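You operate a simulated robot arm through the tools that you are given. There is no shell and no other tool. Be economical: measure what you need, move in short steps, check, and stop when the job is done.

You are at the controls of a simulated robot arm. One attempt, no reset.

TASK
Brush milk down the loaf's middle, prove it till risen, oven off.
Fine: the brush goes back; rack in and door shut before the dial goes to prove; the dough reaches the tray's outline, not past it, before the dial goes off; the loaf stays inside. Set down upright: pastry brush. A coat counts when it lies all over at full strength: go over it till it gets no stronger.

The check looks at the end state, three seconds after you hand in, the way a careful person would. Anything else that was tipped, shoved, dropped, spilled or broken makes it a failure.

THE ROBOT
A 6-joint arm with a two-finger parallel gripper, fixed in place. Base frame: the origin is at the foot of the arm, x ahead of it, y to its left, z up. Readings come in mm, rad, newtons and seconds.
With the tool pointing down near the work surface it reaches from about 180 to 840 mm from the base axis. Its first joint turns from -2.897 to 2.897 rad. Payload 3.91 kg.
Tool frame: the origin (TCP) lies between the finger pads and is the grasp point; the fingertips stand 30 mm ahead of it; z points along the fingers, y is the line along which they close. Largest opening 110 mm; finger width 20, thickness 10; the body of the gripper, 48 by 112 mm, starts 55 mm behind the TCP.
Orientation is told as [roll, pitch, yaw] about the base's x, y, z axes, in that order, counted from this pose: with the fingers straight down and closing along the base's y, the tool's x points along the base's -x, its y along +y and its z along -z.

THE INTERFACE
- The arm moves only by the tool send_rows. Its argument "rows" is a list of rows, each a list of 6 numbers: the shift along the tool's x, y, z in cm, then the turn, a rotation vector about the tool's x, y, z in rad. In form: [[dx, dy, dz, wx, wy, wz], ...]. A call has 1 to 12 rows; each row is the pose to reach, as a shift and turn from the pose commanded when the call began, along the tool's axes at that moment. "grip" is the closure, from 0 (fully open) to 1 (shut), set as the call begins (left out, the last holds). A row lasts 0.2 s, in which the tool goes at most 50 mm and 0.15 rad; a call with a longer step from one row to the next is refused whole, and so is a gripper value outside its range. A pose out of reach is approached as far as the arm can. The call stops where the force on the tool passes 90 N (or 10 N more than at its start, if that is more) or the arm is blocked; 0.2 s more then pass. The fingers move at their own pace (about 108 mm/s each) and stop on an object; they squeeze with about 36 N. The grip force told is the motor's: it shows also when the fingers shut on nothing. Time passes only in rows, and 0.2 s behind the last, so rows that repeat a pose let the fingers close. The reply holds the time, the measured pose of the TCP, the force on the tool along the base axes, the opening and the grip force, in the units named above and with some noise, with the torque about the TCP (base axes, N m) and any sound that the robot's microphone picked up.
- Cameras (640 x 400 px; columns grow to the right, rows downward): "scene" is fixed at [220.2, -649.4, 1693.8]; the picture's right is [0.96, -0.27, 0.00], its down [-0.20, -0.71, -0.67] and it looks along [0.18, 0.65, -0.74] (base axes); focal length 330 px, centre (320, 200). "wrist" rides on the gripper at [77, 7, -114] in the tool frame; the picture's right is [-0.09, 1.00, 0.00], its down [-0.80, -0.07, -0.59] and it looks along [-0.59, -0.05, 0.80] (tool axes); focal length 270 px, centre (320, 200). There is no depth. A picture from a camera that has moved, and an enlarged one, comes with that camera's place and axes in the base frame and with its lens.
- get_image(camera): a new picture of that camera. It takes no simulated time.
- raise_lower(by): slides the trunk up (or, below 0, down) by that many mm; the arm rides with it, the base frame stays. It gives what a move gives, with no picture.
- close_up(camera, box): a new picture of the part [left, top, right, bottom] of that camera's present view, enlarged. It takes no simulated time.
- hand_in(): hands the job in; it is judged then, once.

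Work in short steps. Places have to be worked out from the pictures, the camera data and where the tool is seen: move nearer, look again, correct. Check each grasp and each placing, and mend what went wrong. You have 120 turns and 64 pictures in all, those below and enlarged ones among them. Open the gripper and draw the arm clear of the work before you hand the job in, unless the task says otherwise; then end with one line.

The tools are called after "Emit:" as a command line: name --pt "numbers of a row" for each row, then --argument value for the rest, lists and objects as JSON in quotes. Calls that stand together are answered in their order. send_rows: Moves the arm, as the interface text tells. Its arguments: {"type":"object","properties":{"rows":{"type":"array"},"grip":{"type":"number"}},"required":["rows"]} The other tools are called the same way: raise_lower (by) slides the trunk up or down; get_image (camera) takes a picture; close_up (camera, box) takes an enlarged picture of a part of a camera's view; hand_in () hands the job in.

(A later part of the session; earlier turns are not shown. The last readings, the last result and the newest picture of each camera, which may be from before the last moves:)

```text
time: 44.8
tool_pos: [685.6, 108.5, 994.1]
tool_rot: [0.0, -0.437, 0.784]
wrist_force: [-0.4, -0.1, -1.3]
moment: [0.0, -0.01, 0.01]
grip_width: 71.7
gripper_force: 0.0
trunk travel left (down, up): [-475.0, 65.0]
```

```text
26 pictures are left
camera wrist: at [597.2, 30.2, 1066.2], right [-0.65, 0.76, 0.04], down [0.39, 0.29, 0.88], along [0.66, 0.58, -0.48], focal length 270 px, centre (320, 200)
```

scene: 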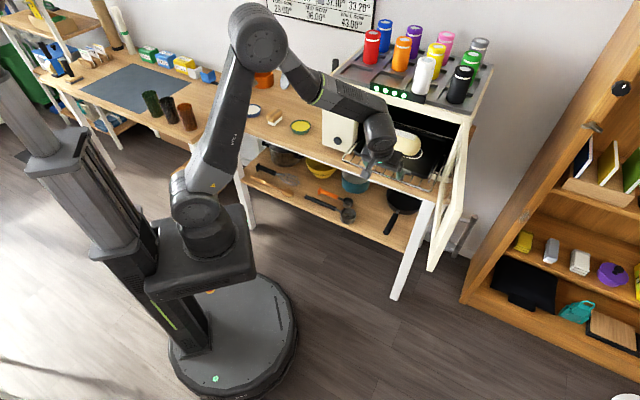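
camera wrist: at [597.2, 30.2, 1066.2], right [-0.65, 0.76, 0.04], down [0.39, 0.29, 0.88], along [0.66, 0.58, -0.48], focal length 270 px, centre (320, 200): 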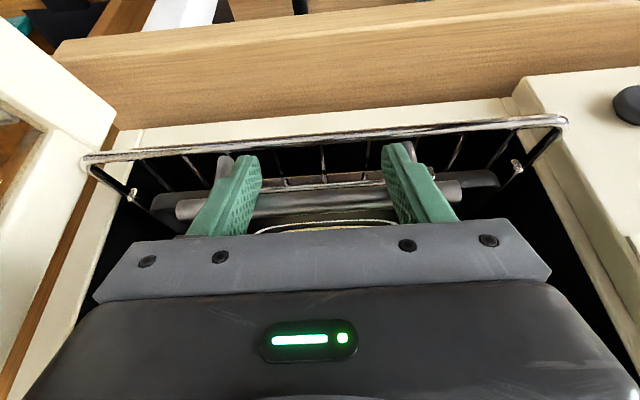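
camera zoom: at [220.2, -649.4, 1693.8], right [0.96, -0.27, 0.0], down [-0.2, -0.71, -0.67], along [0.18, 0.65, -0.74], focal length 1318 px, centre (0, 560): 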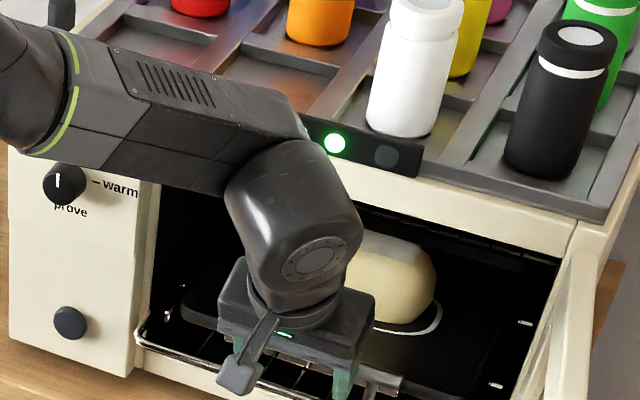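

The front bar is approaching the oven mouth. I push 45 mm more, watching for the stop.

Emit:
send_rows --pt "-1.36 0 0.63 0 0 0" --pt "-2.72 0 1.27 0 0 0" --pt "-4.08 0 1.9 0 0 0"

Emit:
get_image --camera "wrist"

```text
time: 45.6
tool_pos: [717.0, 141.6, 994.9]
tool_rot: [0.0, -0.436, 0.785]
wrist_force: [0.6, -0.5, -0.7]
moment: [0.04, -0.07, 0.01]
grip_width: 71.4
gripper_force: 0.0
trunk travel left (down, up): [-475.0, 65.0]
```

```text
25 pictures are left
camera wrist: at [629.0, 63.2, 1066.5], right [-0.65, 0.76, 0.04], down [0.39, 0.29, 0.88], along [0.66, 0.58, -0.48], focal length 270 px, centre (320, 200)
```

wrist: 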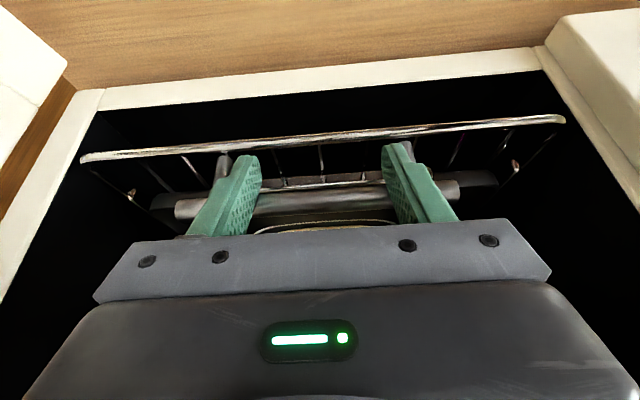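

The front bar is ~18 mm short of the front plane (~u 638). Pushing 28 mm more.

Emit:
send_rows --pt "-0.91 0 0.42 0 0 0" --pt "-1.81 0 0.85 0 0 0" --pt "-2.54 0 1.18 0 0 0"

Emit:
get_image --camera "wrist"

```text
time: 46.4
tool_pos: [729.9, 151.7, 992.8]
tool_rot: [0.006, -0.428, 0.783]
wrist_force: [-42.7, -40.5, -9.3]
moment: [-0.77, -0.15, 1.38]
grip_width: 73.6
gripper_force: 2.0
trunk travel left (down, up): [-475.0, 65.0]
```

```text
24 pictures are left
camera wrist: at [642.4, 74.2, 1066.8], right [-0.65, 0.76, 0.04], down [0.39, 0.29, 0.87], along [0.65, 0.58, -0.49], focal length 270 px, centre (320, 200)
```

wrist: 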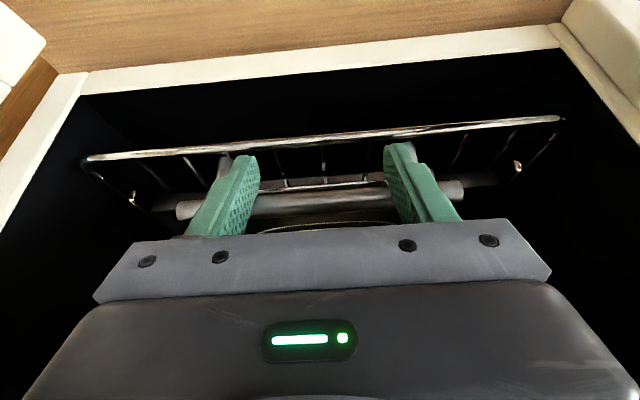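

59 N against motion: the rack has reached its stop. I retract straight back.

Emit:
send_rows --pt "2.7 0 -1.27 0 0 0" --pt "6.3 0 -2.96 0 0 0" --pt "10.9 0 -5.1 0 0 0" --pt "15.4 0 -7.2 0 0 0" --pt "18.1 0 -8.5 0 0 0"

Emit:
get_image --camera "scene"

Emit:
close_up --camera "scene" --box '[400, 80, 528, 280]'

```text
refused: row 3 steps farther than a row can; nothing moved
```

```text
23 pictures are left
```

scene: 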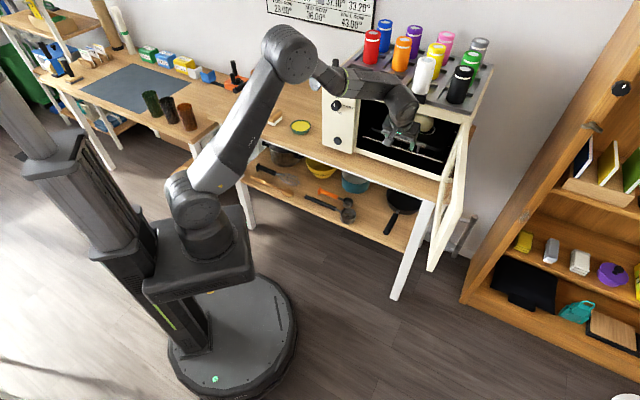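

```text
2.00 times, centred on (464, 180) of scene
camera zoom: at [220.2, -649.4, 1693.8], right [0.96, -0.27, 0.0], down [-0.2, -0.71, -0.67], along [0.18, 0.65, -0.74], focal length 659 px, centre (32, 240)
```

zoom: 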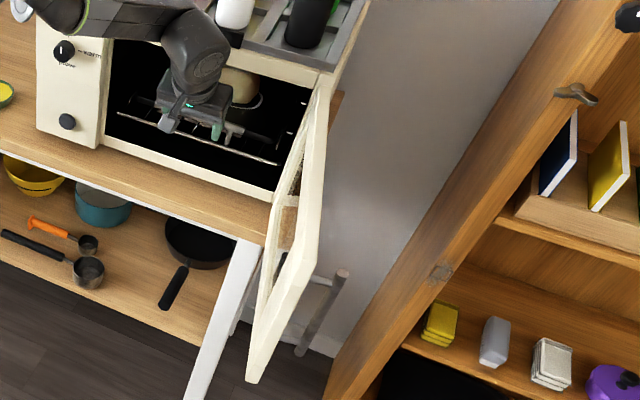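

The rack is in (row step was too long; I redo the retract). The door's hinge is at about (u 627, v 582), free edge near (630,−282), opened ≈100°, with a vertical handle outside.

Emit:
send_rows --pt "3.6 0 -1.7 0 0 0" --pt "7.6 0 -3.5 0 0 0" --pt "11.6 0 -5.4 0 0 0" --pt "15.6 0 -7.3 0 0 0" --pt "19.6 0 -9.1 0 0 0" --grip 1

```text
time: 47.6
tool_pos: [583.8, 5.3, 995.1]
tool_rot: [0.0, -0.437, 0.786]
wrist_force: [0.1, 0.9, 0.5]
moment: [0.0, 0.03, 0.07]
grip_width: 0.2
gripper_force: 36.0
trunk travel left (down, up): [-475.0, 65.0]
```

Straighten the tool and rise to z≈1200.

Emit:
send_rows --pt "-1.73 0 -3.7 0 0.11 0" --pt "-3.47 0 -7.4 0 0.22 0" --pt "-5.2 0 -11.2 0 0.33 0" --pt "-6.94 0 -14.9 0 0.437 0" --pt "-8.67 0 -18.6 0 0.437 0"

Emit:
send_rows --pt "0.2 -4.6 0 0 0 0" --pt "0.5 -9.2 0 0 0 0" --pt "0.7 -13.8 0 0 0 0" --pt "1.0 -18.4 0 0 0 0" --pt "1.2 -23 0 0 0 0" --pt "1.5 -27.4 0 0 0 0" --pt "1.5 -27.4 0 0 0 0"

Emit:
get_image --camera "wrist"

Emit:
close_up --camera "scene" --box '[380, 80, 540, 280]'

```text
time: 48.8
tool_pos: [583.8, 7.2, 1200.1]
tool_rot: [0.0, 0.003, 0.786]
wrist_force: [-0.1, 0.1, -0.4]
moment: [0.01, 0.03, 0.0]
grip_width: 0.0
gripper_force: 35.9
trunk travel left (down, up): [-475.0, 65.0]
```

```text
time: 50.4
tool_pos: [745.2, -190.7, 1196.2]
tool_rot: [0.002, 0.002, 0.786]
wrist_force: [1.3, 0.2, -0.2]
moment: [-0.01, 0.02, -0.03]
grip_width: 0.0
gripper_force: 35.9
out of reach, approached as far as the arm can: row 6, 7
trunk travel left (down, up): [-475.0, 65.0]
```

```text
21 pictures are left
camera wrist: at [686.1, -239.5, 1311.3], right [-0.64, 0.77, 0.0], down [0.62, 0.52, 0.59], along [0.45, 0.38, -0.81], focal length 270 px, centre (320, 200)
```

wrist: 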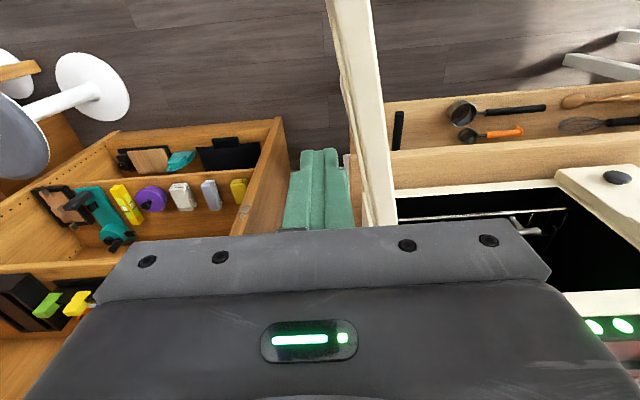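

```text
2.00 times, centred on (460, 180) of scene
camera zoom: at [220.2, -649.4, 1693.8], right [0.96, -0.27, 0.0], down [-0.2, -0.71, -0.67], along [0.18, 0.65, -0.74], focal length 659 px, centre (40, 240)
```

zoom: 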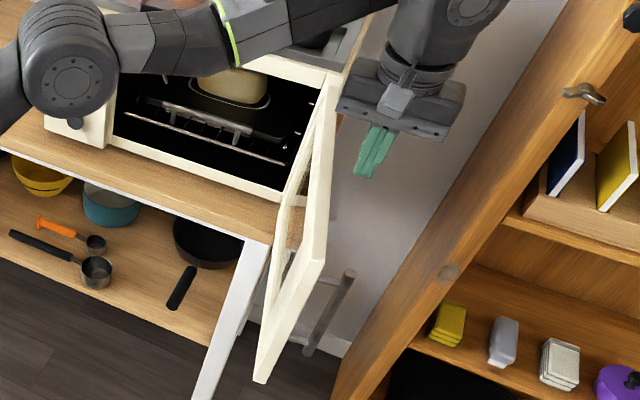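

The closed fingers hang ~18 mm outside the door's outer face. I descend beside it.

Emit:
send_rows --pt "0 0.3 3 0 0 0" --pt "0 0.5 7 0 0 0" --pt "0 0.5 11 0 0 0"

Emit:
close_up --camera "scene" --box '[400, 80, 528, 240]'

```text
time: 51.2
tool_pos: [739.7, -187.7, 1086.6]
tool_rot: [-0.004, 0.0, 0.786]
wrist_force: [1.8, 1.6, 9.7]
moment: [0.04, 0.44, -0.13]
grip_width: 0.0
gripper_force: 36.3
trunk travel left (down, up): [-475.0, 65.0]
```

```text
2.50 times, centred on (464, 160) of scene
camera zoom: at [220.2, -649.4, 1693.8], right [0.96, -0.27, 0.0], down [-0.2, -0.71, -0.67], along [0.18, 0.65, -0.74], focal length 824 px, centre (-40, 300)
```

zoom: 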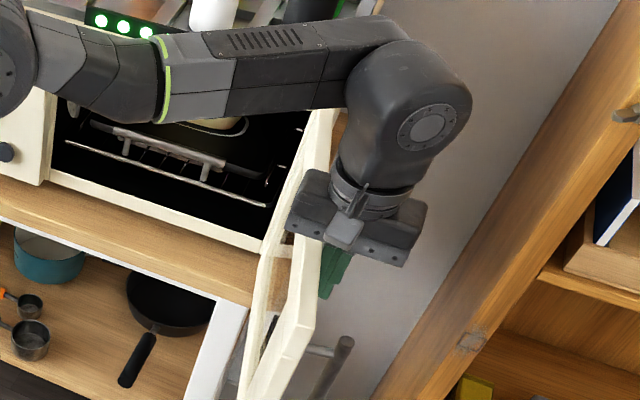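

The gripper body is just resting on the door top (10 N), so I raise 10 mm, then push the door along its arc to about 70°.

Emit:
send_rows --pt "0 0 -1 0 0 0" --pt "-0.4 1.26 -1 0 0 0" --pt "0 3.32 -1 0 0 0" --pt "0.3 5.4 -1 0 0 0" --pt "0.38 7.5 -1 0 0 0" --pt "0.3 9.6 -1 0 0 0" --pt "0 11.68 -1 0 0 0" --pt "-0.47 13.73 -1 0 0 0"

Emit:
close_up --camera "scene" --box '[360, 80, 520, 240]'

```text
time: 53.0
tool_pos: [645.8, -87.3, 1095.7]
tool_rot: [0.0, 0.001, 0.784]
wrist_force: [0.8, -0.9, 0.1]
moment: [0.0, 0.0, 0.0]
grip_width: 0.2
gripper_force: 36.2
trunk travel left (down, up): [-475.0, 65.0]
```

```text
2.50 times, centred on (440, 160) of scene
camera zoom: at [220.2, -649.4, 1693.8], right [0.96, -0.27, 0.0], down [-0.2, -0.71, -0.67], along [0.18, 0.65, -0.74], focal length 824 px, centre (20, 300)
```

zoom: 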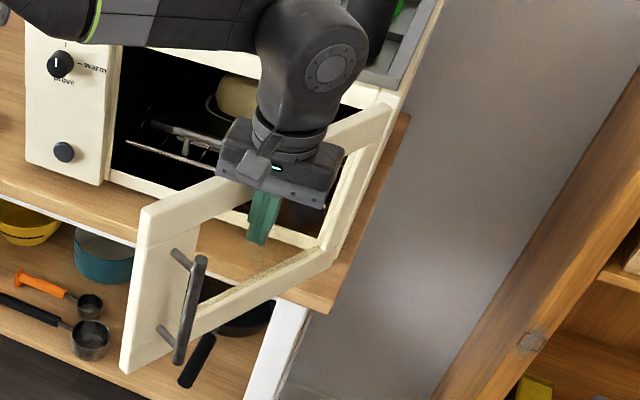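

The door is swinging properly with the finger on its outer face. I continue along the arc to ~20°.

Emit:
send_rows --pt "-0.63 2.0 0 0 0 0" --pt "-1.45 3.94 0 0 0 0" --pt "-2.42 5.8 0 0 0 0" --pt "-3.55 7.57 0 0 0 0" --pt "-4.85 9.23 0 0 0 0" --pt "-6.27 10.77 0 0 0 0" --pt "-7.82 12.18 0 0 0 0" --pt "-9.5 13.45 0 0 0 0" --pt "-11.28 14.57 0 0 0 0" --pt "-13.14 15.54 0 0 0 0"

Emit:
close_up --camera "scene" --box '[320, 60, 480, 220]'

```text
time: 55.2
tool_pos: [629.2, 114.8, 1097.1]
tool_rot: [0.0, 0.003, 0.785]
wrist_force: [0.2, 0.2, 0.4]
moment: [0.01, 0.01, 0.0]
grip_width: 0.0
gripper_force: 36.4
trunk travel left (down, up): [-475.0, 65.0]
```

```text
2.50 times, centred on (400, 140) of scene
camera zoom: at [220.2, -649.4, 1693.8], right [0.96, -0.27, 0.0], down [-0.2, -0.71, -0.67], along [0.18, 0.65, -0.74], focal length 824 px, centre (120, 350)
```

zoom: 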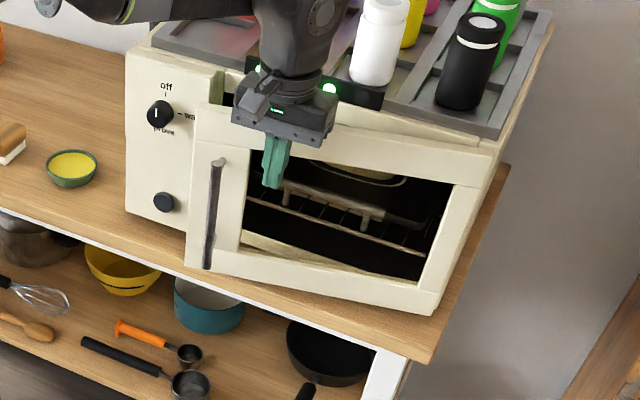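

Nearly shut. I follow the last 20° and press gently.

Emit:
send_rows --pt "-1.95 0.79 0 0 0 0" --pt "-3.95 1.42 0 0 0 0" --pt "-6.01 1.86 0 0 0 0" --pt "-7.0 2.0 0 0 0 0" --pt "-8.1 2.13 0 0 0 0" --pt "-8.6 2.13 0 0 0 0"

Emit:
close_up --camera "scene" --box '[320, 60, 480, 220]'

```text
time: 56.2
tool_pos: [651.9, 161.4, 1098.8]
tool_rot: [0.009, 0.026, 0.779]
wrist_force: [-50.5, -52.8, 4.4]
moment: [4.0, -3.89, 1.06]
grip_width: 0.1
gripper_force: 36.1
trunk travel left (down, up): [-475.0, 65.0]
stopped in row 5: the force on the tool passed its limit at 101 N (the readings are from after the stop); the commanded pose is now the measured one
```

```text
2.50 times, centred on (400, 140) of scene
camera zoom: at [220.2, -649.4, 1693.8], right [0.96, -0.27, 0.0], down [-0.2, -0.71, -0.67], along [0.18, 0.65, -0.74], focal length 824 px, centre (120, 350)
```

zoom: 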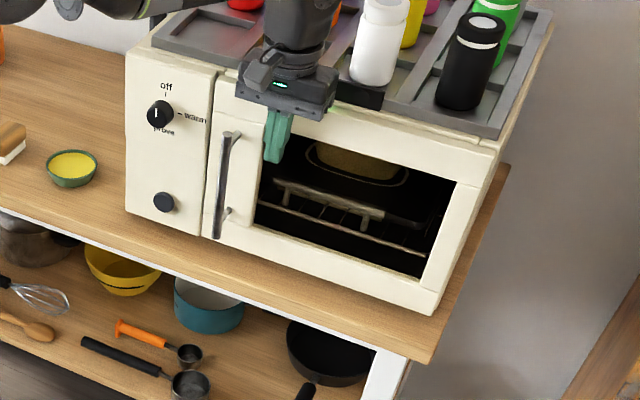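

Door shut. I back off and swing toward the dial (≈(547,316,1062)) while pitching the tool to horizontal.

Emit:
send_rows --pt "4 0 0 0 0 0" --pt "8 1 0 0 0 0" --pt "10 3 0.4 0 -0.15 0" --pt "10 5 0.8 0 -0.3 0" --pt "10 7 1.2 0 -0.45 0" --pt "10 9 1.6 0 -0.6 0" --pt "10 11 2.0 0 -0.75 0" --pt "10 13 2.4 0 -0.9 0" --pt "10 15 2.8 0 -1.05 0" --pt "10 17 3.2 0 -1.2 0" --pt "10 18.4 3.6 0 -1.35 0" --pt "10 18.4 3.6 0 -1.5 0" --grip 0.3

Emit:
get_image --camera "scene"

```text
time: 58.8
tool_pos: [459.6, 231.1, 1059.5]
tool_rot: [0.078, -1.476, 0.705]
wrist_force: [0.8, -0.9, -0.5]
moment: [-0.01, 0.05, 0.03]
grip_width: 77.1
gripper_force: 0.1
trunk travel left (down, up): [-475.0, 65.0]
```

```text
15 pictures are left
```

scene: 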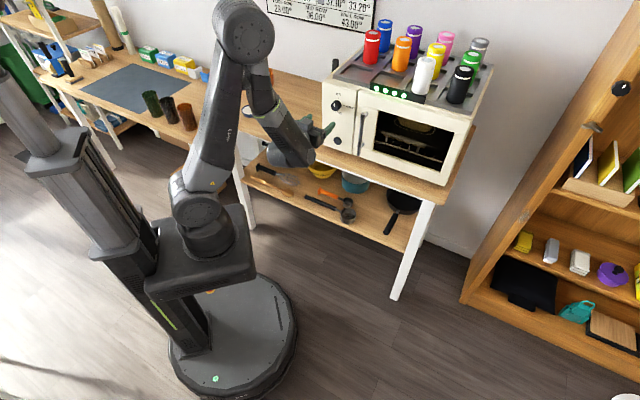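

Tool is nearly horizontal (5° down). I correct it and take a wrist view of the dial.

Emit:
send_rows --pt "0 0 0 0 -0.095 0" --pt "0 0 0 0 -0.095 0"

Emit:
get_image --camera "wrist"

Emit:
close_up --camera "scene" --box '[290, 70, 386, 160]'

```text
time: 59.4
tool_pos: [459.6, 231.8, 1059.6]
tool_rot: [1.637, -1.563, -0.852]
wrist_force: [-0.4, -0.6, -0.7]
moment: [-0.01, -0.03, -0.02]
grip_width: 76.8
gripper_force: 0.0
trunk travel left (down, up): [-475.0, 65.0]
```

```text
14 pictures are left
camera wrist: at [372.5, 157.1, 983.7], right [-0.7, 0.71, 0.1], down [-0.37, -0.47, 0.8], along [0.61, 0.53, 0.59], focal length 270 px, centre (320, 200)
```

wrist: 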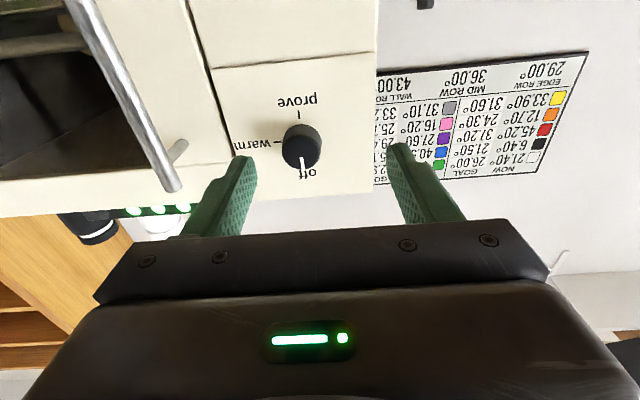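

```text
4.44 times, centred on (338, 115) of scene
camera zoom: at [220.2, -649.4, 1693.8], right [0.96, -0.27, 0.0], down [-0.2, -0.71, -0.67], along [0.18, 0.65, -0.74], focal length 1464 px, centre (240, 578)
```

zoom: 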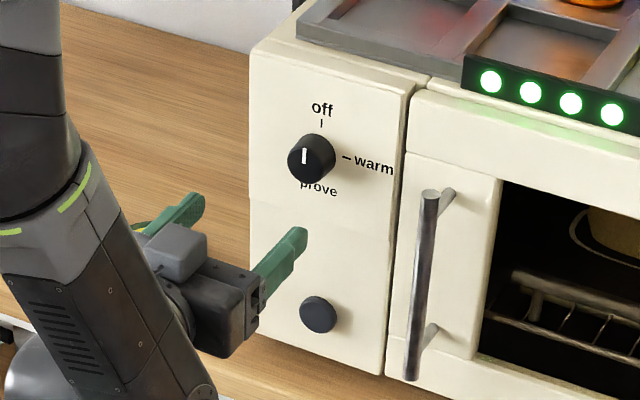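

The moment during the door push suggests the gripper body touched the light bar rather than the fingers finishing the door. I verify the door is fully shut by pressing its top-left rail with the closed fingertips, above the handle.

Emit:
send_rows --pt "-2 -4 0 0 0 0" --pt "-4 -8 0 0 0 0" --pt "-5.5 -12 0 0 0 0" --pt "-5.5 -13.9 2 0 0 0" --pt "-5.5 -13.9 5 0 0 0" --grip 1

Emit:
send_rows --pt "0 0 1 0 0 0" --pt "0 0 2 0 0 0" --pt "0 0 3 0 0 0" --pt "0 0 4 0 0 0"

Emit:
close_up --camera "scene" --box '[320, 70, 448, 170]'

```text
time: 60.6
tool_pos: [592.9, 168.8, 1113.5]
tool_rot: [1.41, -1.562, -0.626]
wrist_force: [0.5, 0.3, 0.4]
moment: [-0.02, -0.03, 0.03]
grip_width: 0.0
gripper_force: 35.7
trunk travel left (down, up): [-475.0, 65.0]
```

```text
time: 61.6
tool_pos: [614.3, 191.2, 1115.1]
tool_rot: [1.299, -1.565, -0.516]
wrist_force: [-38.1, -29.2, -9.9]
moment: [-0.38, -0.32, 0.2]
grip_width: 0.1
gripper_force: 36.5
trunk travel left (down, up): [-475.0, 65.0]
```

```text
4.00 times, centred on (384, 120) of scene
camera zoom: at [220.2, -649.4, 1693.8], right [0.96, -0.27, 0.0], down [-0.2, -0.71, -0.67], along [0.18, 0.65, -0.74], focal length 1318 px, centre (64, 520)
```

zoom: 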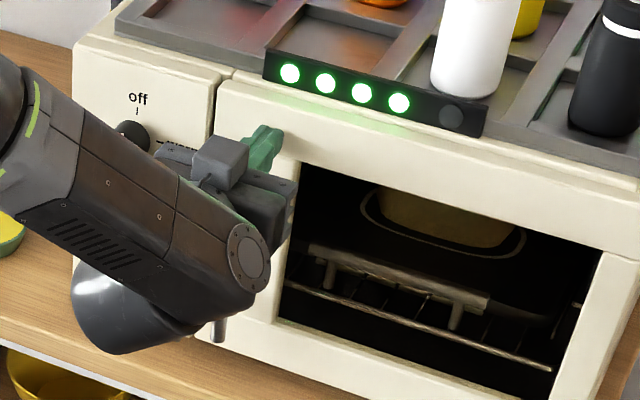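

Fingertips meet a solid stop at u≈600 — the door is shut, flush with the panel. I retract, move in front of the dial, and roll the tool −90° so it can turn the dial a full 180° clockwise.

Emit:
send_rows --pt "0 0 -4 0 0 0" --pt "0 0 -8.5 0 0 0" --pt "0.5 3 -9.9 0 0 -0.15" --pt "1 6 -9.9 0 0 -0.3" --pt "2 9 -9.9 0 0 -0.45" --pt "3.25 12.24 -9.9 0 0 -0.6" --pt "3.25 12.24 -9.9 0 0 -0.75" --pt "3.25 12.24 -9.9 0 0 -0.9" --pt "3.25 12.24 -9.9 0 0 -1.05" --pt "3.25 12.24 -9.9 0 0 -1.2" --pt "3.25 12.24 -9.9 0 0 -1.35" --pt "3.25 12.24 -9.9 0 0 -1.5" --grip 0.3

Emit:
get_image --camera "wrist"

```text
time: 64.2
tool_pos: [425.4, 212.6, 1304.9]
tool_rot: [-1.467, -0.142, 2.333]
wrist_force: [0.0, -0.3, 0.6]
moment: [0.02, -0.01, 0.0]
grip_width: 77.1
gripper_force: 0.2
out of reach, approached as far as the arm can: row 5, 6, 7, 8, 9, 10, 11, 12
trunk travel left (down, up): [-475.0, 65.0]
```

```text
11 pictures are left
camera wrist: at [396.4, 78.0, 1300.8], right [-0.23, 0.09, -0.97], down [-0.96, 0.16, 0.25], along [0.17, 0.98, 0.05], focal length 270 px, centre (320, 200)
```

wrist: 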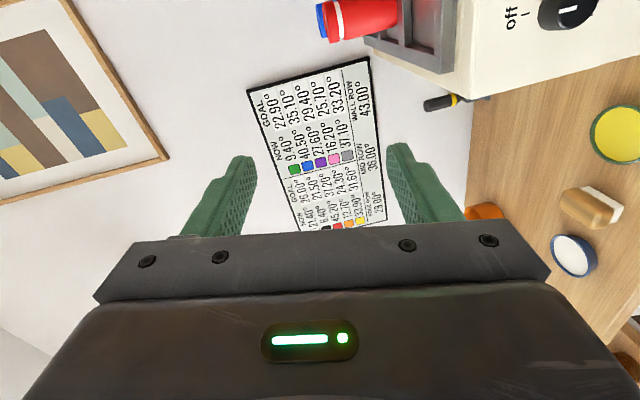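

That roll isn't reachable (tool was displaced upward). I roll back by +1.5 rad and see where the arm settles.

Emit:
send_rows --pt "0 0 0 0 0 0.15" --pt "0 0 0 0 0 0.3" --pt "0 0 0 0 0 0.45" --pt "0 0 0 0 0 0.6" --pt "0 0 0 0 0 0.75" --pt "0 0 0 0 0 0.9" --pt "0 0 0 0 0 1.05" --pt "0 0 0 0 0 1.2" --pt "0 0 0 0 0 1.35" --pt "0 0 0 0 0 1.5"

```text
time: 66.4
tool_pos: [425.0, 211.5, 1307.7]
tool_rot: [0.645, -1.444, 0.127]
wrist_force: [-1.1, 0.0, -0.7]
moment: [0.02, -0.01, -0.04]
grip_width: 77.1
gripper_force: 0.1
trunk travel left (down, up): [-475.0, 65.0]
```

At greater relative height rolling works fine, so lowering the trunk will help. I lower it 215 mm, bringing the tool to ≈1092.

Emit:
raise_lower --by -215

Emit:
get_image --camera "scene"

```text
time: 68.7
tool_pos: [425.8, 211.1, 1092.4]
tool_rot: [0.627, -1.446, 0.146]
wrist_force: [-0.2, -0.2, -0.3]
moment: [-0.01, 0.02, 0.02]
grip_width: 77.1
gripper_force: 0.0
trunk travel left (down, up): [-260.0, 280.0]
```

```text
10 pictures are left
```

scene: 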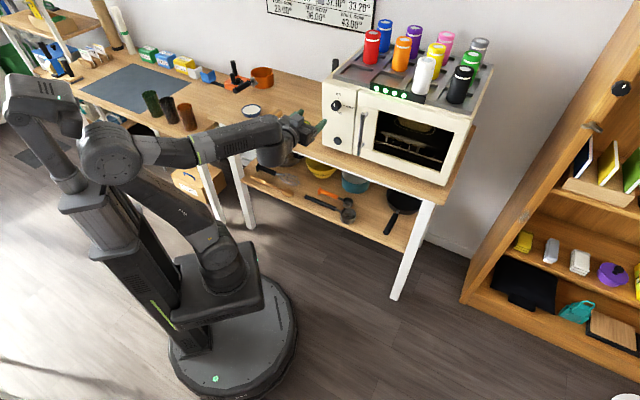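

The arm is clear. I level the tool and move to the pre-grasp point in front of the dial.

Emit:
send_rows --pt "0.25 -1.35 2.05 0 -0.05 0" --pt "0.5 -2.7 4.1 0 -0.1 0" --pt "0.5 -2.7 4.1 0 -0.1 0" --grip 0.3

Emit:
send_rows --pt "0 0 0 0 0 -0.15" --pt "0 0 0 0 0 -0.3" --pt "0 0 0 0 0 -0.45" --pt "0 0 0 0 0 -0.6" --pt "0 0 0 0 0 -0.75" --pt "0 0 0 0 0 -0.9" --pt "0 0 0 0 0 -1.05" --pt "0 0 0 0 0 -1.2" --pt "0 0 0 0 0 -1.35" --pt "0 0 0 0 0 -1.5" --pt "0 0 0 0 0 -1.645" --pt "0 0 0 0 0 -1.645"

```text
time: 69.5
tool_pos: [472.2, 220.2, 1081.9]
tool_rot: [1.586, -1.5, -0.817]
wrist_force: [0.0, -0.6, 0.1]
moment: [0.01, -0.01, 0.0]
grip_width: 76.9
gripper_force: 0.1
trunk travel left (down, up): [-260.0, 280.0]
```

```text
time: 72.1
tool_pos: [455.6, 227.6, 1149.2]
tool_rot: [-1.532, -0.006, 2.334]
wrist_force: [0.5, -0.2, 0.2]
moment: [0.02, 0.0, 0.0]
grip_width: 77.3
gripper_force: 0.1
out of reach, approached as far as the arm can: row 8, 9, 10, 11, 12
trunk travel left (down, up): [-260.0, 280.0]
```

Still marginal at full roll; I lower the trunk another 100 mm, keeping this orientation.

Emit:
raise_lower --by -100

Emit:
get_image --camera "wrist"

```text
time: 73.4
tool_pos: [456.2, 227.3, 1047.7]
tool_rot: [-1.534, -0.007, 2.334]
wrist_force: [-1.0, 1.4, -0.2]
moment: [0.05, 0.0, 0.0]
grip_width: 76.9
gripper_force: 0.0
trunk travel left (down, up): [-160.0, 380.0]
```

```text
9 pictures are left
camera wrist: at [425.5, 94.0, 1046.3], right [-0.09, 0.04, -0.99], down [-0.98, 0.17, 0.1], along [0.17, 0.98, 0.03], focal length 270 px, centre (320, 200)
```

wrist: 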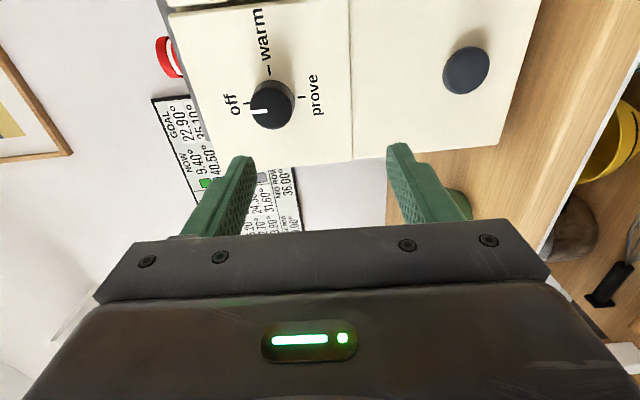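

The dial knob triangulates to (537,286.5,1082). I align with it and move in so the fingers straddle the knob.

Emit:
send_rows --pt "0.75 -1.7 1 0.035 -0.021 0" --pt "1.51 -3.43 2 0.035 -0.021 0" --pt "1.51 -3.43 5 0.035 -0.021 0" --pt "1.51 -3.43 7 0.035 -0.021 0" --pt "1.51 -3.43 8 0.035 -0.021 0"

Emit:
get_image --camera "wrist"

```text
time: 74.6
tool_pos: [524.9, 271.7, 1080.2]
tool_rot: [-1.568, -0.008, 2.355]
wrist_force: [-0.2, 0.4, -0.2]
moment: [0.02, 0.03, -0.02]
grip_width: 76.9
gripper_force: 0.0
trunk travel left (down, up): [-160.0, 380.0]
```

```text
8 pictures are left
camera wrist: at [497.6, 138.6, 1074.2], right [-0.07, 0.07, -1.0], down [-0.99, 0.15, 0.08], along [0.15, 0.99, 0.05], focal length 270 px, centre (320, 200)
```

wrist: 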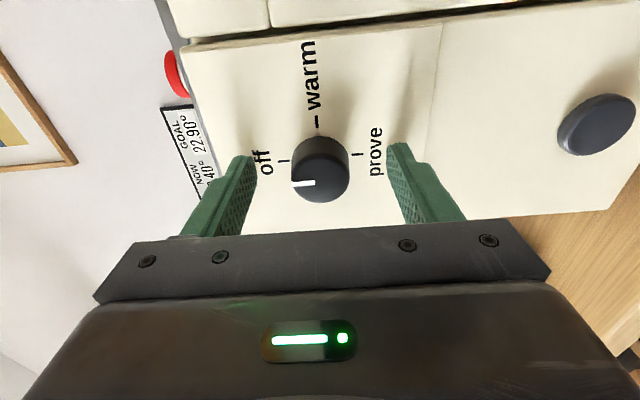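

The knob is centred between the fingers. Before gripping I rehearse the 180° roll in free air, 40 mm back, to be sure it stays reachable.

Emit:
send_rows --pt "0 0 -4 0 0 0.15" --pt "0 0 -4 0 0 0.3" --pt "0 0 -4 0 0 0.45" --pt "0 0 -4 0 0 0.6" --pt "0 0 -4 0 0 0.75" --pt "0 0 -4 0 0 0.9" --pt "0 0 -4 0 0 1.05" --pt "0 0 -4 0 0 1.2" --pt "0 0 -4 0 0 1.35" --pt "0 0 -4 0 0 1.5" --pt "0 0 -4 0 0 1.571"

Emit:
send_rows --pt "0 0 0 0 0 0.15" --pt "0 0 0 0 0 0.3" --pt "0 0 0 0 0 0.45" --pt "0 0 0 0 0 0.6" --pt "0 0 0 0 0 0.75" --pt "0 0 0 0 0 0.9" --pt "0 0 0 0 0 1.05" --pt "0 0 0 0 0 1.2" --pt "0 0 0 0 0 1.35" --pt "0 0 0 0 0 1.5" --pt "0 0 0 0 0 1.571"

```text
time: 77.0
tool_pos: [496.4, 244.8, 1078.4]
tool_rot: [1.257, -1.56, -0.477]
wrist_force: [-0.5, 0.4, -0.7]
moment: [0.02, 0.0, -0.02]
grip_width: 77.1
gripper_force: 0.0
trunk travel left (down, up): [-160.0, 380.0]
```

```text
time: 79.4
tool_pos: [497.3, 245.4, 1078.8]
tool_rot: [1.566, 0.009, -0.788]
wrist_force: [-0.1, -0.3, -0.2]
moment: [0.0, -0.03, 0.01]
grip_width: 77.0
gripper_force: 0.0
trunk travel left (down, up): [-160.0, 380.0]
```

The full 180° is reachable. I roll back.

Emit:
send_rows --pt "0 0 0 0 0 -0.15" --pt "0 0 0 0 0 -0.3" --pt "0 0 0 0 0 -0.45" --pt "0 0 0 0 0 -0.6" --pt "0 0 0 0 0 -0.75" --pt "0 0 0 0 0 -0.9" --pt "0 0 0 0 0 -1.05" --pt "0 0 0 0 0 -1.2" --pt "0 0 0 0 0 -1.35" --pt "0 0 0 0 0 -1.5" --pt "0 0 0 0 0 -1.571"

Emit:
send_rows --pt "0 0 0 0 0 -0.15" --pt "0 0 0 0 0 -0.3" --pt "0 0 0 0 0 -0.45" --pt "0 0 0 0 0 -0.6" --pt "0 0 0 0 0 -0.75" --pt "0 0 0 0 0 -0.9" --pt "0 0 0 0 0 -1.05" --pt "0 0 0 0 0 -1.2" --pt "0 0 0 0 0 -1.35" --pt "0 0 0 0 0 -1.5" --pt "0 0 0 0 0 -1.571" --pt "0 0 0 0 0 -1.571"

Emit:
send_rows --pt "-0.15 0 2 0 0 0" --pt "-0.15 0 4 0 0 0" --pt "-0.15 0 4 0 0 0"

Emit:
send_rows --pt "0 0 0 0 0 0" --pt "0 0 0 0 0 0" --pt "0 0 0 0 0 0" --grip 1

Emit:
close_up --camera "scene" --box '[320, 80, 448, 180]'

```text
time: 81.8
tool_pos: [496.4, 244.6, 1078.8]
tool_rot: [1.066, -1.563, -0.282]
wrist_force: [0.1, -0.2, -0.6]
moment: [-0.01, 0.0, -0.05]
grip_width: 77.2
gripper_force: 0.0
trunk travel left (down, up): [-160.0, 380.0]
```

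```text
time: 84.4
tool_pos: [497.1, 245.9, 1079.2]
tool_rot: [-1.568, -0.007, 2.356]
wrist_force: [-0.2, -0.7, 0.5]
moment: [0.04, 0.0, 0.0]
grip_width: 76.9
gripper_force: 0.1
trunk travel left (down, up): [-160.0, 380.0]
```

```text
time: 85.2
tool_pos: [524.1, 273.9, 1079.9]
tool_rot: [-1.568, -0.007, 2.355]
wrist_force: [-0.3, 1.0, -0.3]
moment: [0.03, -0.02, 0.01]
grip_width: 77.0
gripper_force: 0.0
trunk travel left (down, up): [-160.0, 380.0]
```

```text
time: 86.0
tool_pos: [523.5, 274.8, 1080.8]
tool_rot: [-1.568, -0.006, 2.354]
wrist_force: [4.1, 3.5, 9.2]
moment: [0.19, -0.19, 0.09]
grip_width: 32.5
gripper_force: 45.1
trunk travel left (down, up): [-160.0, 380.0]
```

```text
4.00 times, centred on (384, 130) of scene
camera zoom: at [220.2, -649.4, 1693.8], right [0.96, -0.27, 0.0], down [-0.2, -0.71, -0.67], along [0.18, 0.65, -0.74], focal length 1318 px, centre (64, 480)
```

zoom: 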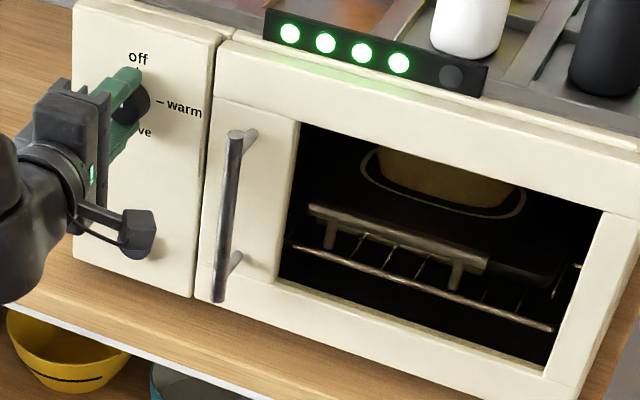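

Knob gripped (32.5 mm). I turn it clockwise, first half.

Emit:
send_rows --pt "0 0 0 0 0 0.15" --pt "0 0 0 0 0 0.3" --pt "0 0 0 0 0 0.45" --pt "0 0 0 0 0 0.6" --pt "0 0 0 0 0 0.75" --pt "0 0 0 0 0 0.9" --pt "0 0 0 0 0 1.05" --pt "0 0 0 0 0 1.2" --pt "0 0 0 0 0 1.35" --pt "0 0 0 0 0 1.5" --pt "0 0 0 0 0 1.571"

```text
time: 88.4
tool_pos: [524.4, 274.2, 1082.7]
tool_rot: [1.572, -1.562, -0.791]
wrist_force: [16.2, 0.7, 25.8]
moment: [0.83, -0.82, -0.32]
grip_width: 32.6
gripper_force: 45.1
trunk travel left (down, up): [-160.0, 380.0]
```

The turn goes fine with slight off-axis load; I shift ~2 mm to relieve it and finish to "prove".

Emit:
send_rows --pt "-0.15 -0.08 0 0 0 0.15" --pt "-0.2 -0.1 0 0 0 0.3" --pt "-0.2 -0.1 0 0 0 0.45" --pt "-0.2 -0.1 0 0 0 0.6" --pt "-0.2 -0.1 0 0 0 0.75" --pt "-0.2 -0.1 0 0 0 0.9" --pt "-0.2 -0.1 0 0 0 1.05" --pt "-0.2 -0.1 0 0 0 1.2" --pt "-0.2 -0.1 0 0 0 1.35" --pt "-0.2 -0.1 0 0 0 1.5" --pt "-0.2 -0.1 0 0 0 1.571"

Emit:
close_up --camera "scene" --box '[320, 80, 448, 180]'

```text
time: 90.8
tool_pos: [525.9, 271.7, 1080.5]
tool_rot: [1.566, 0.01, -0.787]
wrist_force: [-1.5, -13.4, -9.2]
moment: [-0.54, -0.23, 0.02]
grip_width: 32.6
gripper_force: 44.7
trunk travel left (down, up): [-160.0, 380.0]
```

```text
4.00 times, centred on (384, 130) of scene
camera zoom: at [220.2, -649.4, 1693.8], right [0.96, -0.27, 0.0], down [-0.2, -0.71, -0.67], along [0.18, 0.65, -0.74], focal length 1318 px, centre (64, 480)
```

zoom: 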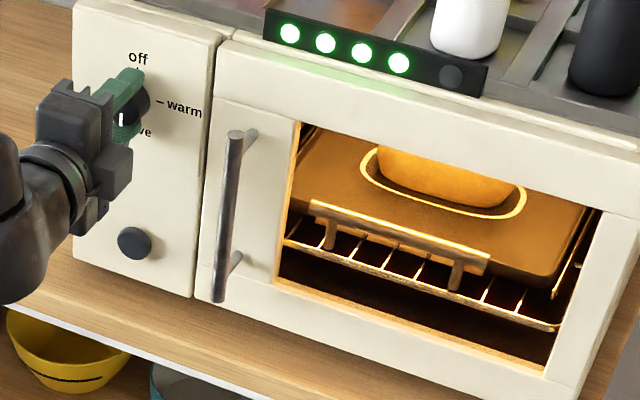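

The oven light is on and the pointer is at prove. I hold the dial, wait ~2.4 s, and zoom in on the dough and outline.

Emit:
send_rows --pt "0 0 0 0 0 0" --pt "0 0 0 0 0 0" --pt "0 0 0 0 0 0" --pt "0 0 0 0 0 0" --pt "0 0 0 0 0 0" --pt "0 0 0 0 0 0" --pt "0 0 0 0 0 0" --pt "0 0 0 0 0 0" --pt "0 0 0 0 0 0" --pt "0 0 0 0 0 0" --pt "0 0 0 0 0 0"

Emit:
close_up --camera "scene" --box '[400, 110, 464, 150]'

```text
time: 93.2
tool_pos: [525.9, 272.1, 1079.9]
tool_rot: [1.566, 0.011, -0.787]
wrist_force: [-9.8, -18.2, -25.1]
moment: [-0.74, 0.36, -0.14]
grip_width: 32.6
gripper_force: 44.9
trunk travel left (down, up): [-160.0, 380.0]
```

```text
10.00 times, centred on (432, 130) of scene
camera zoom: at [220.2, -649.4, 1693.8], right [0.96, -0.27, 0.0], down [-0.2, -0.71, -0.67], along [0.18, 0.65, -0.74], focal length 3295 px, centre (-800, 900)
```

zoom: 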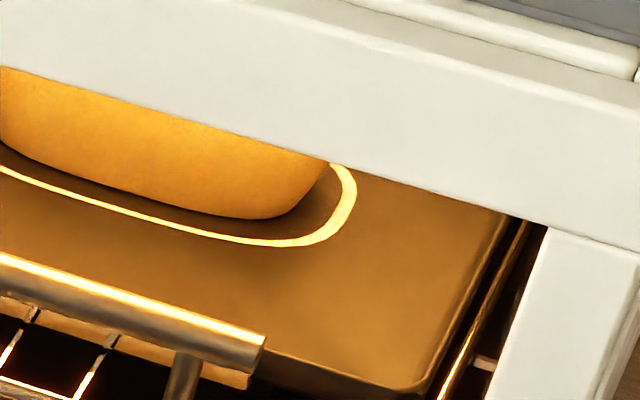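

Gap between dough and outline is ~18 px here at t=93. I wait about 5 s more and compare.

Emit:
send_rows --pt "0 0 0 0 0 0" --pt "0 0 0 0 0 0" --pt "0 0 0 0 0 0" --pt "0 0 0 0 0 0" --pt "0 0 0 0 0 0" --pt "0 0 0 0 0 0" --pt "0 0 0 0 0 0" --pt "0 0 0 0 0 0" --pt "0 0 0 0 0 0" --pt "0 0 0 0 0 0" --pt "0 0 0 0 0 0" --pt "0 0 0 0 0 0"

Emit:
send_rows --pt "0 0 0 0 0 0" --pt "0 0 0 0 0 0" --pt "0 0 0 0 0 0" --pt "0 0 0 0 0 0" --pt "0 0 0 0 0 0" --pt "0 0 0 0 0 0" --pt "0 0 0 0 0 0" --pt "0 0 0 0 0 0" --pt "0 0 0 0 0 0" --pt "0 0 0 0 0 0" --pt "0 0 0 0 0 0" --pt "0 0 0 0 0 0"

Emit:
close_up --camera "scene" --box '[400, 110, 464, 150]'

```text
time: 95.8
tool_pos: [525.0, 272.0, 1080.6]
tool_rot: [1.565, 0.01, -0.787]
wrist_force: [-9.7, -19.0, -25.6]
moment: [-0.68, 0.41, -0.14]
grip_width: 32.5
gripper_force: 45.1
trunk travel left (down, up): [-160.0, 380.0]
```

```text
time: 98.4
tool_pos: [524.7, 273.2, 1081.0]
tool_rot: [1.566, 0.009, -0.787]
wrist_force: [-9.5, -18.0, -26.1]
moment: [-0.67, 0.42, -0.19]
grip_width: 32.6
gripper_force: 44.8
trunk travel left (down, up): [-160.0, 380.0]
```

```text
10.00 times, centred on (432, 130) of scene
camera zoom: at [220.2, -649.4, 1693.8], right [0.96, -0.27, 0.0], down [-0.2, -0.71, -0.67], along [0.18, 0.65, -0.74], focal length 3295 px, centre (-800, 900)
```

zoom: 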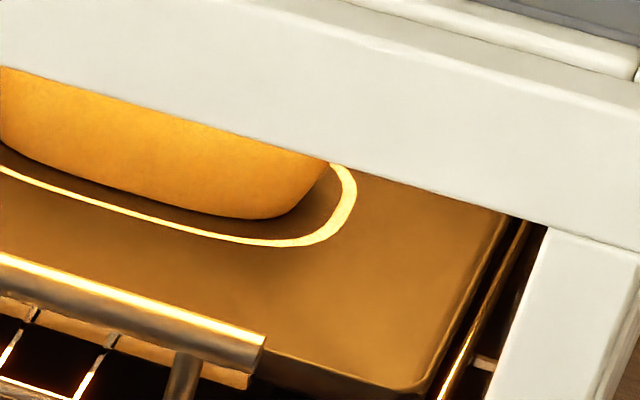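

No visible change in 5 s; the oven may need to warm first. I wait ~10 s more.

Emit:
send_rows --pt "0 0 0 0 0 0" --pt "0 0 0 0 0 0" --pt "0 0 0 0 0 0" --pt "0 0 0 0 0 0" --pt "0 0 0 0 0 0" --pt "0 0 0 0 0 0" --pt "0 0 0 0 0 0" --pt "0 0 0 0 0 0" --pt "0 0 0 0 0 0" --pt "0 0 0 0 0 0" --pt "0 0 0 0 0 0" --pt "0 0 0 0 0 0"

Emit:
send_rows --pt "0 0 0 0 0 0" --pt "0 0 0 0 0 0" --pt "0 0 0 0 0 0" --pt "0 0 0 0 0 0" --pt "0 0 0 0 0 0" --pt "0 0 0 0 0 0" --pt "0 0 0 0 0 0" --pt "0 0 0 0 0 0" --pt "0 0 0 0 0 0" --pt "0 0 0 0 0 0" --pt "0 0 0 0 0 0" --pt "0 0 0 0 0 0"

Emit:
send_rows --pt "0 0 0 0 0 0" --pt "0 0 0 0 0 0" --pt "0 0 0 0 0 0" --pt "0 0 0 0 0 0" --pt "0 0 0 0 0 0" --pt "0 0 0 0 0 0" --pt "0 0 0 0 0 0" --pt "0 0 0 0 0 0" --pt "0 0 0 0 0 0" --pt "0 0 0 0 0 0" --pt "0 0 0 0 0 0" --pt "0 0 0 0 0 0"

Emit:
close_up --camera "scene" --box '[336, 95, 448, 145]'

```text
time: 101.0
tool_pos: [524.9, 273.1, 1080.6]
tool_rot: [1.566, 0.011, -0.787]
wrist_force: [-10.0, -16.6, -24.4]
moment: [-0.63, 0.44, -0.2]
grip_width: 32.6
gripper_force: 45.4
trunk travel left (down, up): [-160.0, 380.0]
```

```text
time: 103.6
tool_pos: [525.2, 272.2, 1081.3]
tool_rot: [1.565, 0.012, -0.786]
wrist_force: [-9.1, -16.0, -25.3]
moment: [-0.64, 0.47, -0.15]
grip_width: 32.9
gripper_force: 45.5
trunk travel left (down, up): [-160.0, 380.0]
```

```text
time: 106.2
tool_pos: [525.1, 273.3, 1079.4]
tool_rot: [1.566, 0.011, -0.788]
wrist_force: [-9.1, -16.6, -23.5]
moment: [-0.6, 0.46, -0.13]
grip_width: 32.8
gripper_force: 44.7
trunk travel left (down, up): [-160.0, 380.0]
```

```text
5.71 times, centred on (392, 120) of scene
camera zoom: at [220.2, -649.4, 1693.8], right [0.96, -0.27, 0.0], down [-0.2, -0.71, -0.67], along [0.18, 0.65, -0.74], focal length 1883 px, centre (-91, 657)
```

zoom: 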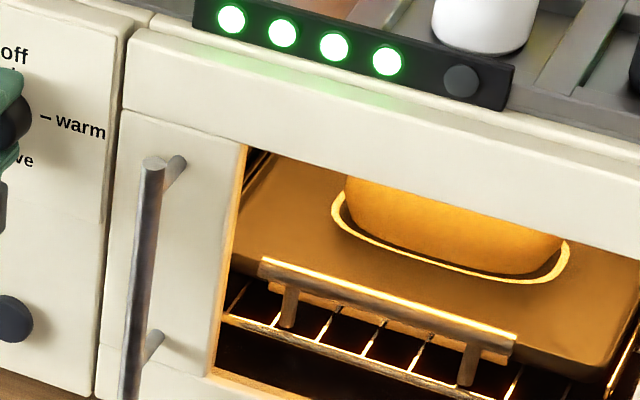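

The dough is now rising: front gap down from ~20 to ~8 px. I wait just 1 s and measure at high zoom for the rate.

Emit:
send_rows --pt "0 0 0 0 0 0" --pt "0 0 0 0 0 0" --pt "0 0 0 0 0 0" --pt "0 0 0 0 0 0"

Emit:
close_up --camera "scene" --box '[390, 110, 454, 150]'

```text
time: 107.2
tool_pos: [524.8, 272.7, 1079.3]
tool_rot: [1.565, 0.011, -0.787]
wrist_force: [-8.4, -16.2, -25.1]
moment: [-0.59, 0.47, -0.13]
grip_width: 32.5
gripper_force: 44.7
trunk travel left (down, up): [-160.0, 380.0]
```

```text
10.00 times, centred on (422, 130) of scene
camera zoom: at [220.2, -649.4, 1693.8], right [0.96, -0.27, 0.0], down [-0.2, -0.71, -0.67], along [0.18, 0.65, -0.74], focal length 3295 px, centre (-700, 900)
```

zoom: 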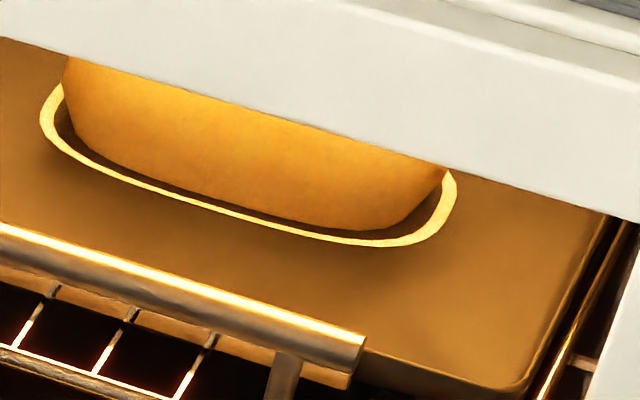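

Front edge at row 230 vs outline inner edge ~239/centre ~243. I wait 2.6 s and measure again.

Emit:
send_rows --pt "0 0 0 0 0 0" --pt "0 0 0 0 0 0" --pt "0 0 0 0 0 0" --pt "0 0 0 0 0 0" --pt "0 0 0 0 0 0" --pt "0 0 0 0 0 0" --pt "0 0 0 0 0 0" --pt "0 0 0 0 0 0" --pt "0 0 0 0 0 0" --pt "0 0 0 0 0 0" --pt "0 0 0 0 0 0" --pt "0 0 0 0 0 0"

Emit:
close_up --camera "scene" --box '[390, 110, 454, 150]'

```text
time: 109.8
tool_pos: [525.9, 272.2, 1080.9]
tool_rot: [1.565, 0.01, -0.787]
wrist_force: [-8.4, -16.1, -24.7]
moment: [-0.6, 0.46, -0.18]
grip_width: 32.8
gripper_force: 44.9
trunk travel left (down, up): [-160.0, 380.0]
```

```text
10.00 times, centred on (422, 130) of scene
camera zoom: at [220.2, -649.4, 1693.8], right [0.96, -0.27, 0.0], down [-0.2, -0.71, -0.67], along [0.18, 0.65, -0.74], focal length 3295 px, centre (-700, 900)
```

zoom: 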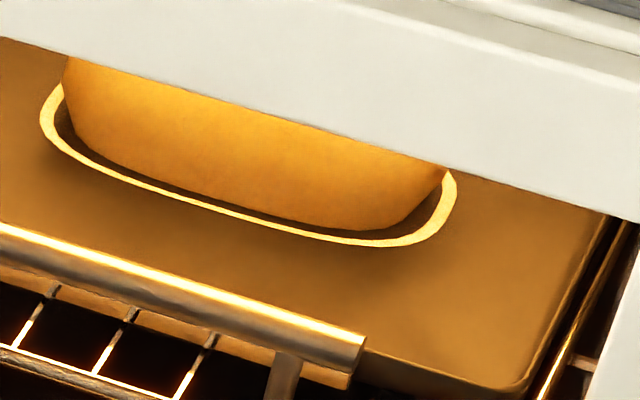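

The picture is identical to 2.6 s before, so the rise shows in discrete steps, each about half the gap; one more step puts the dough on the outline. I have one picture left, so I wait ~5 s before using it.

Emit:
send_rows --pt "0 0 0 0 0 0" --pt "0 0 0 0 0 0" --pt "0 0 0 0 0 0" --pt "0 0 0 0 0 0" --pt "0 0 0 0 0 0" --pt "0 0 0 0 0 0" --pt "0 0 0 0 0 0" --pt "0 0 0 0 0 0" --pt "0 0 0 0 0 0" --pt "0 0 0 0 0 0" --pt "0 0 0 0 0 0" --pt "0 0 0 0 0 0"

Emit:
send_rows --pt "0 0 0 0 0 0" --pt "0 0 0 0 0 0" --pt "0 0 0 0 0 0" --pt "0 0 0 0 0 0" --pt "0 0 0 0 0 0" --pt "0 0 0 0 0 0" --pt "0 0 0 0 0 0" --pt "0 0 0 0 0 0" --pt "0 0 0 0 0 0" --pt "0 0 0 0 0 0" --pt "0 0 0 0 0 0" --pt "0 0 0 0 0 0"

Emit:
close_up --camera "scene" --box '[390, 110, 454, 150]'

```text
time: 112.4
tool_pos: [525.2, 272.0, 1080.9]
tool_rot: [1.565, 0.009, -0.788]
wrist_force: [-8.8, -16.3, -24.2]
moment: [-0.63, 0.49, -0.15]
grip_width: 32.7
gripper_force: 45.0
trunk travel left (down, up): [-160.0, 380.0]
```

```text
time: 115.0
tool_pos: [526.5, 271.7, 1078.8]
tool_rot: [1.564, 0.01, -0.786]
wrist_force: [-7.9, -15.0, -25.3]
moment: [-0.63, 0.5, -0.15]
grip_width: 32.7
gripper_force: 45.0
trunk travel left (down, up): [-160.0, 380.0]
```

```text
10.00 times, centred on (422, 130) of scene
camera zoom: at [220.2, -649.4, 1693.8], right [0.96, -0.27, 0.0], down [-0.2, -0.71, -0.67], along [0.18, 0.65, -0.74], focal length 3295 px, centre (-700, 900)
```

zoom: 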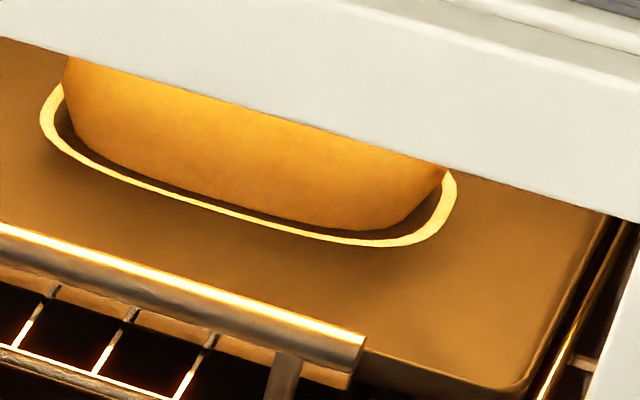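

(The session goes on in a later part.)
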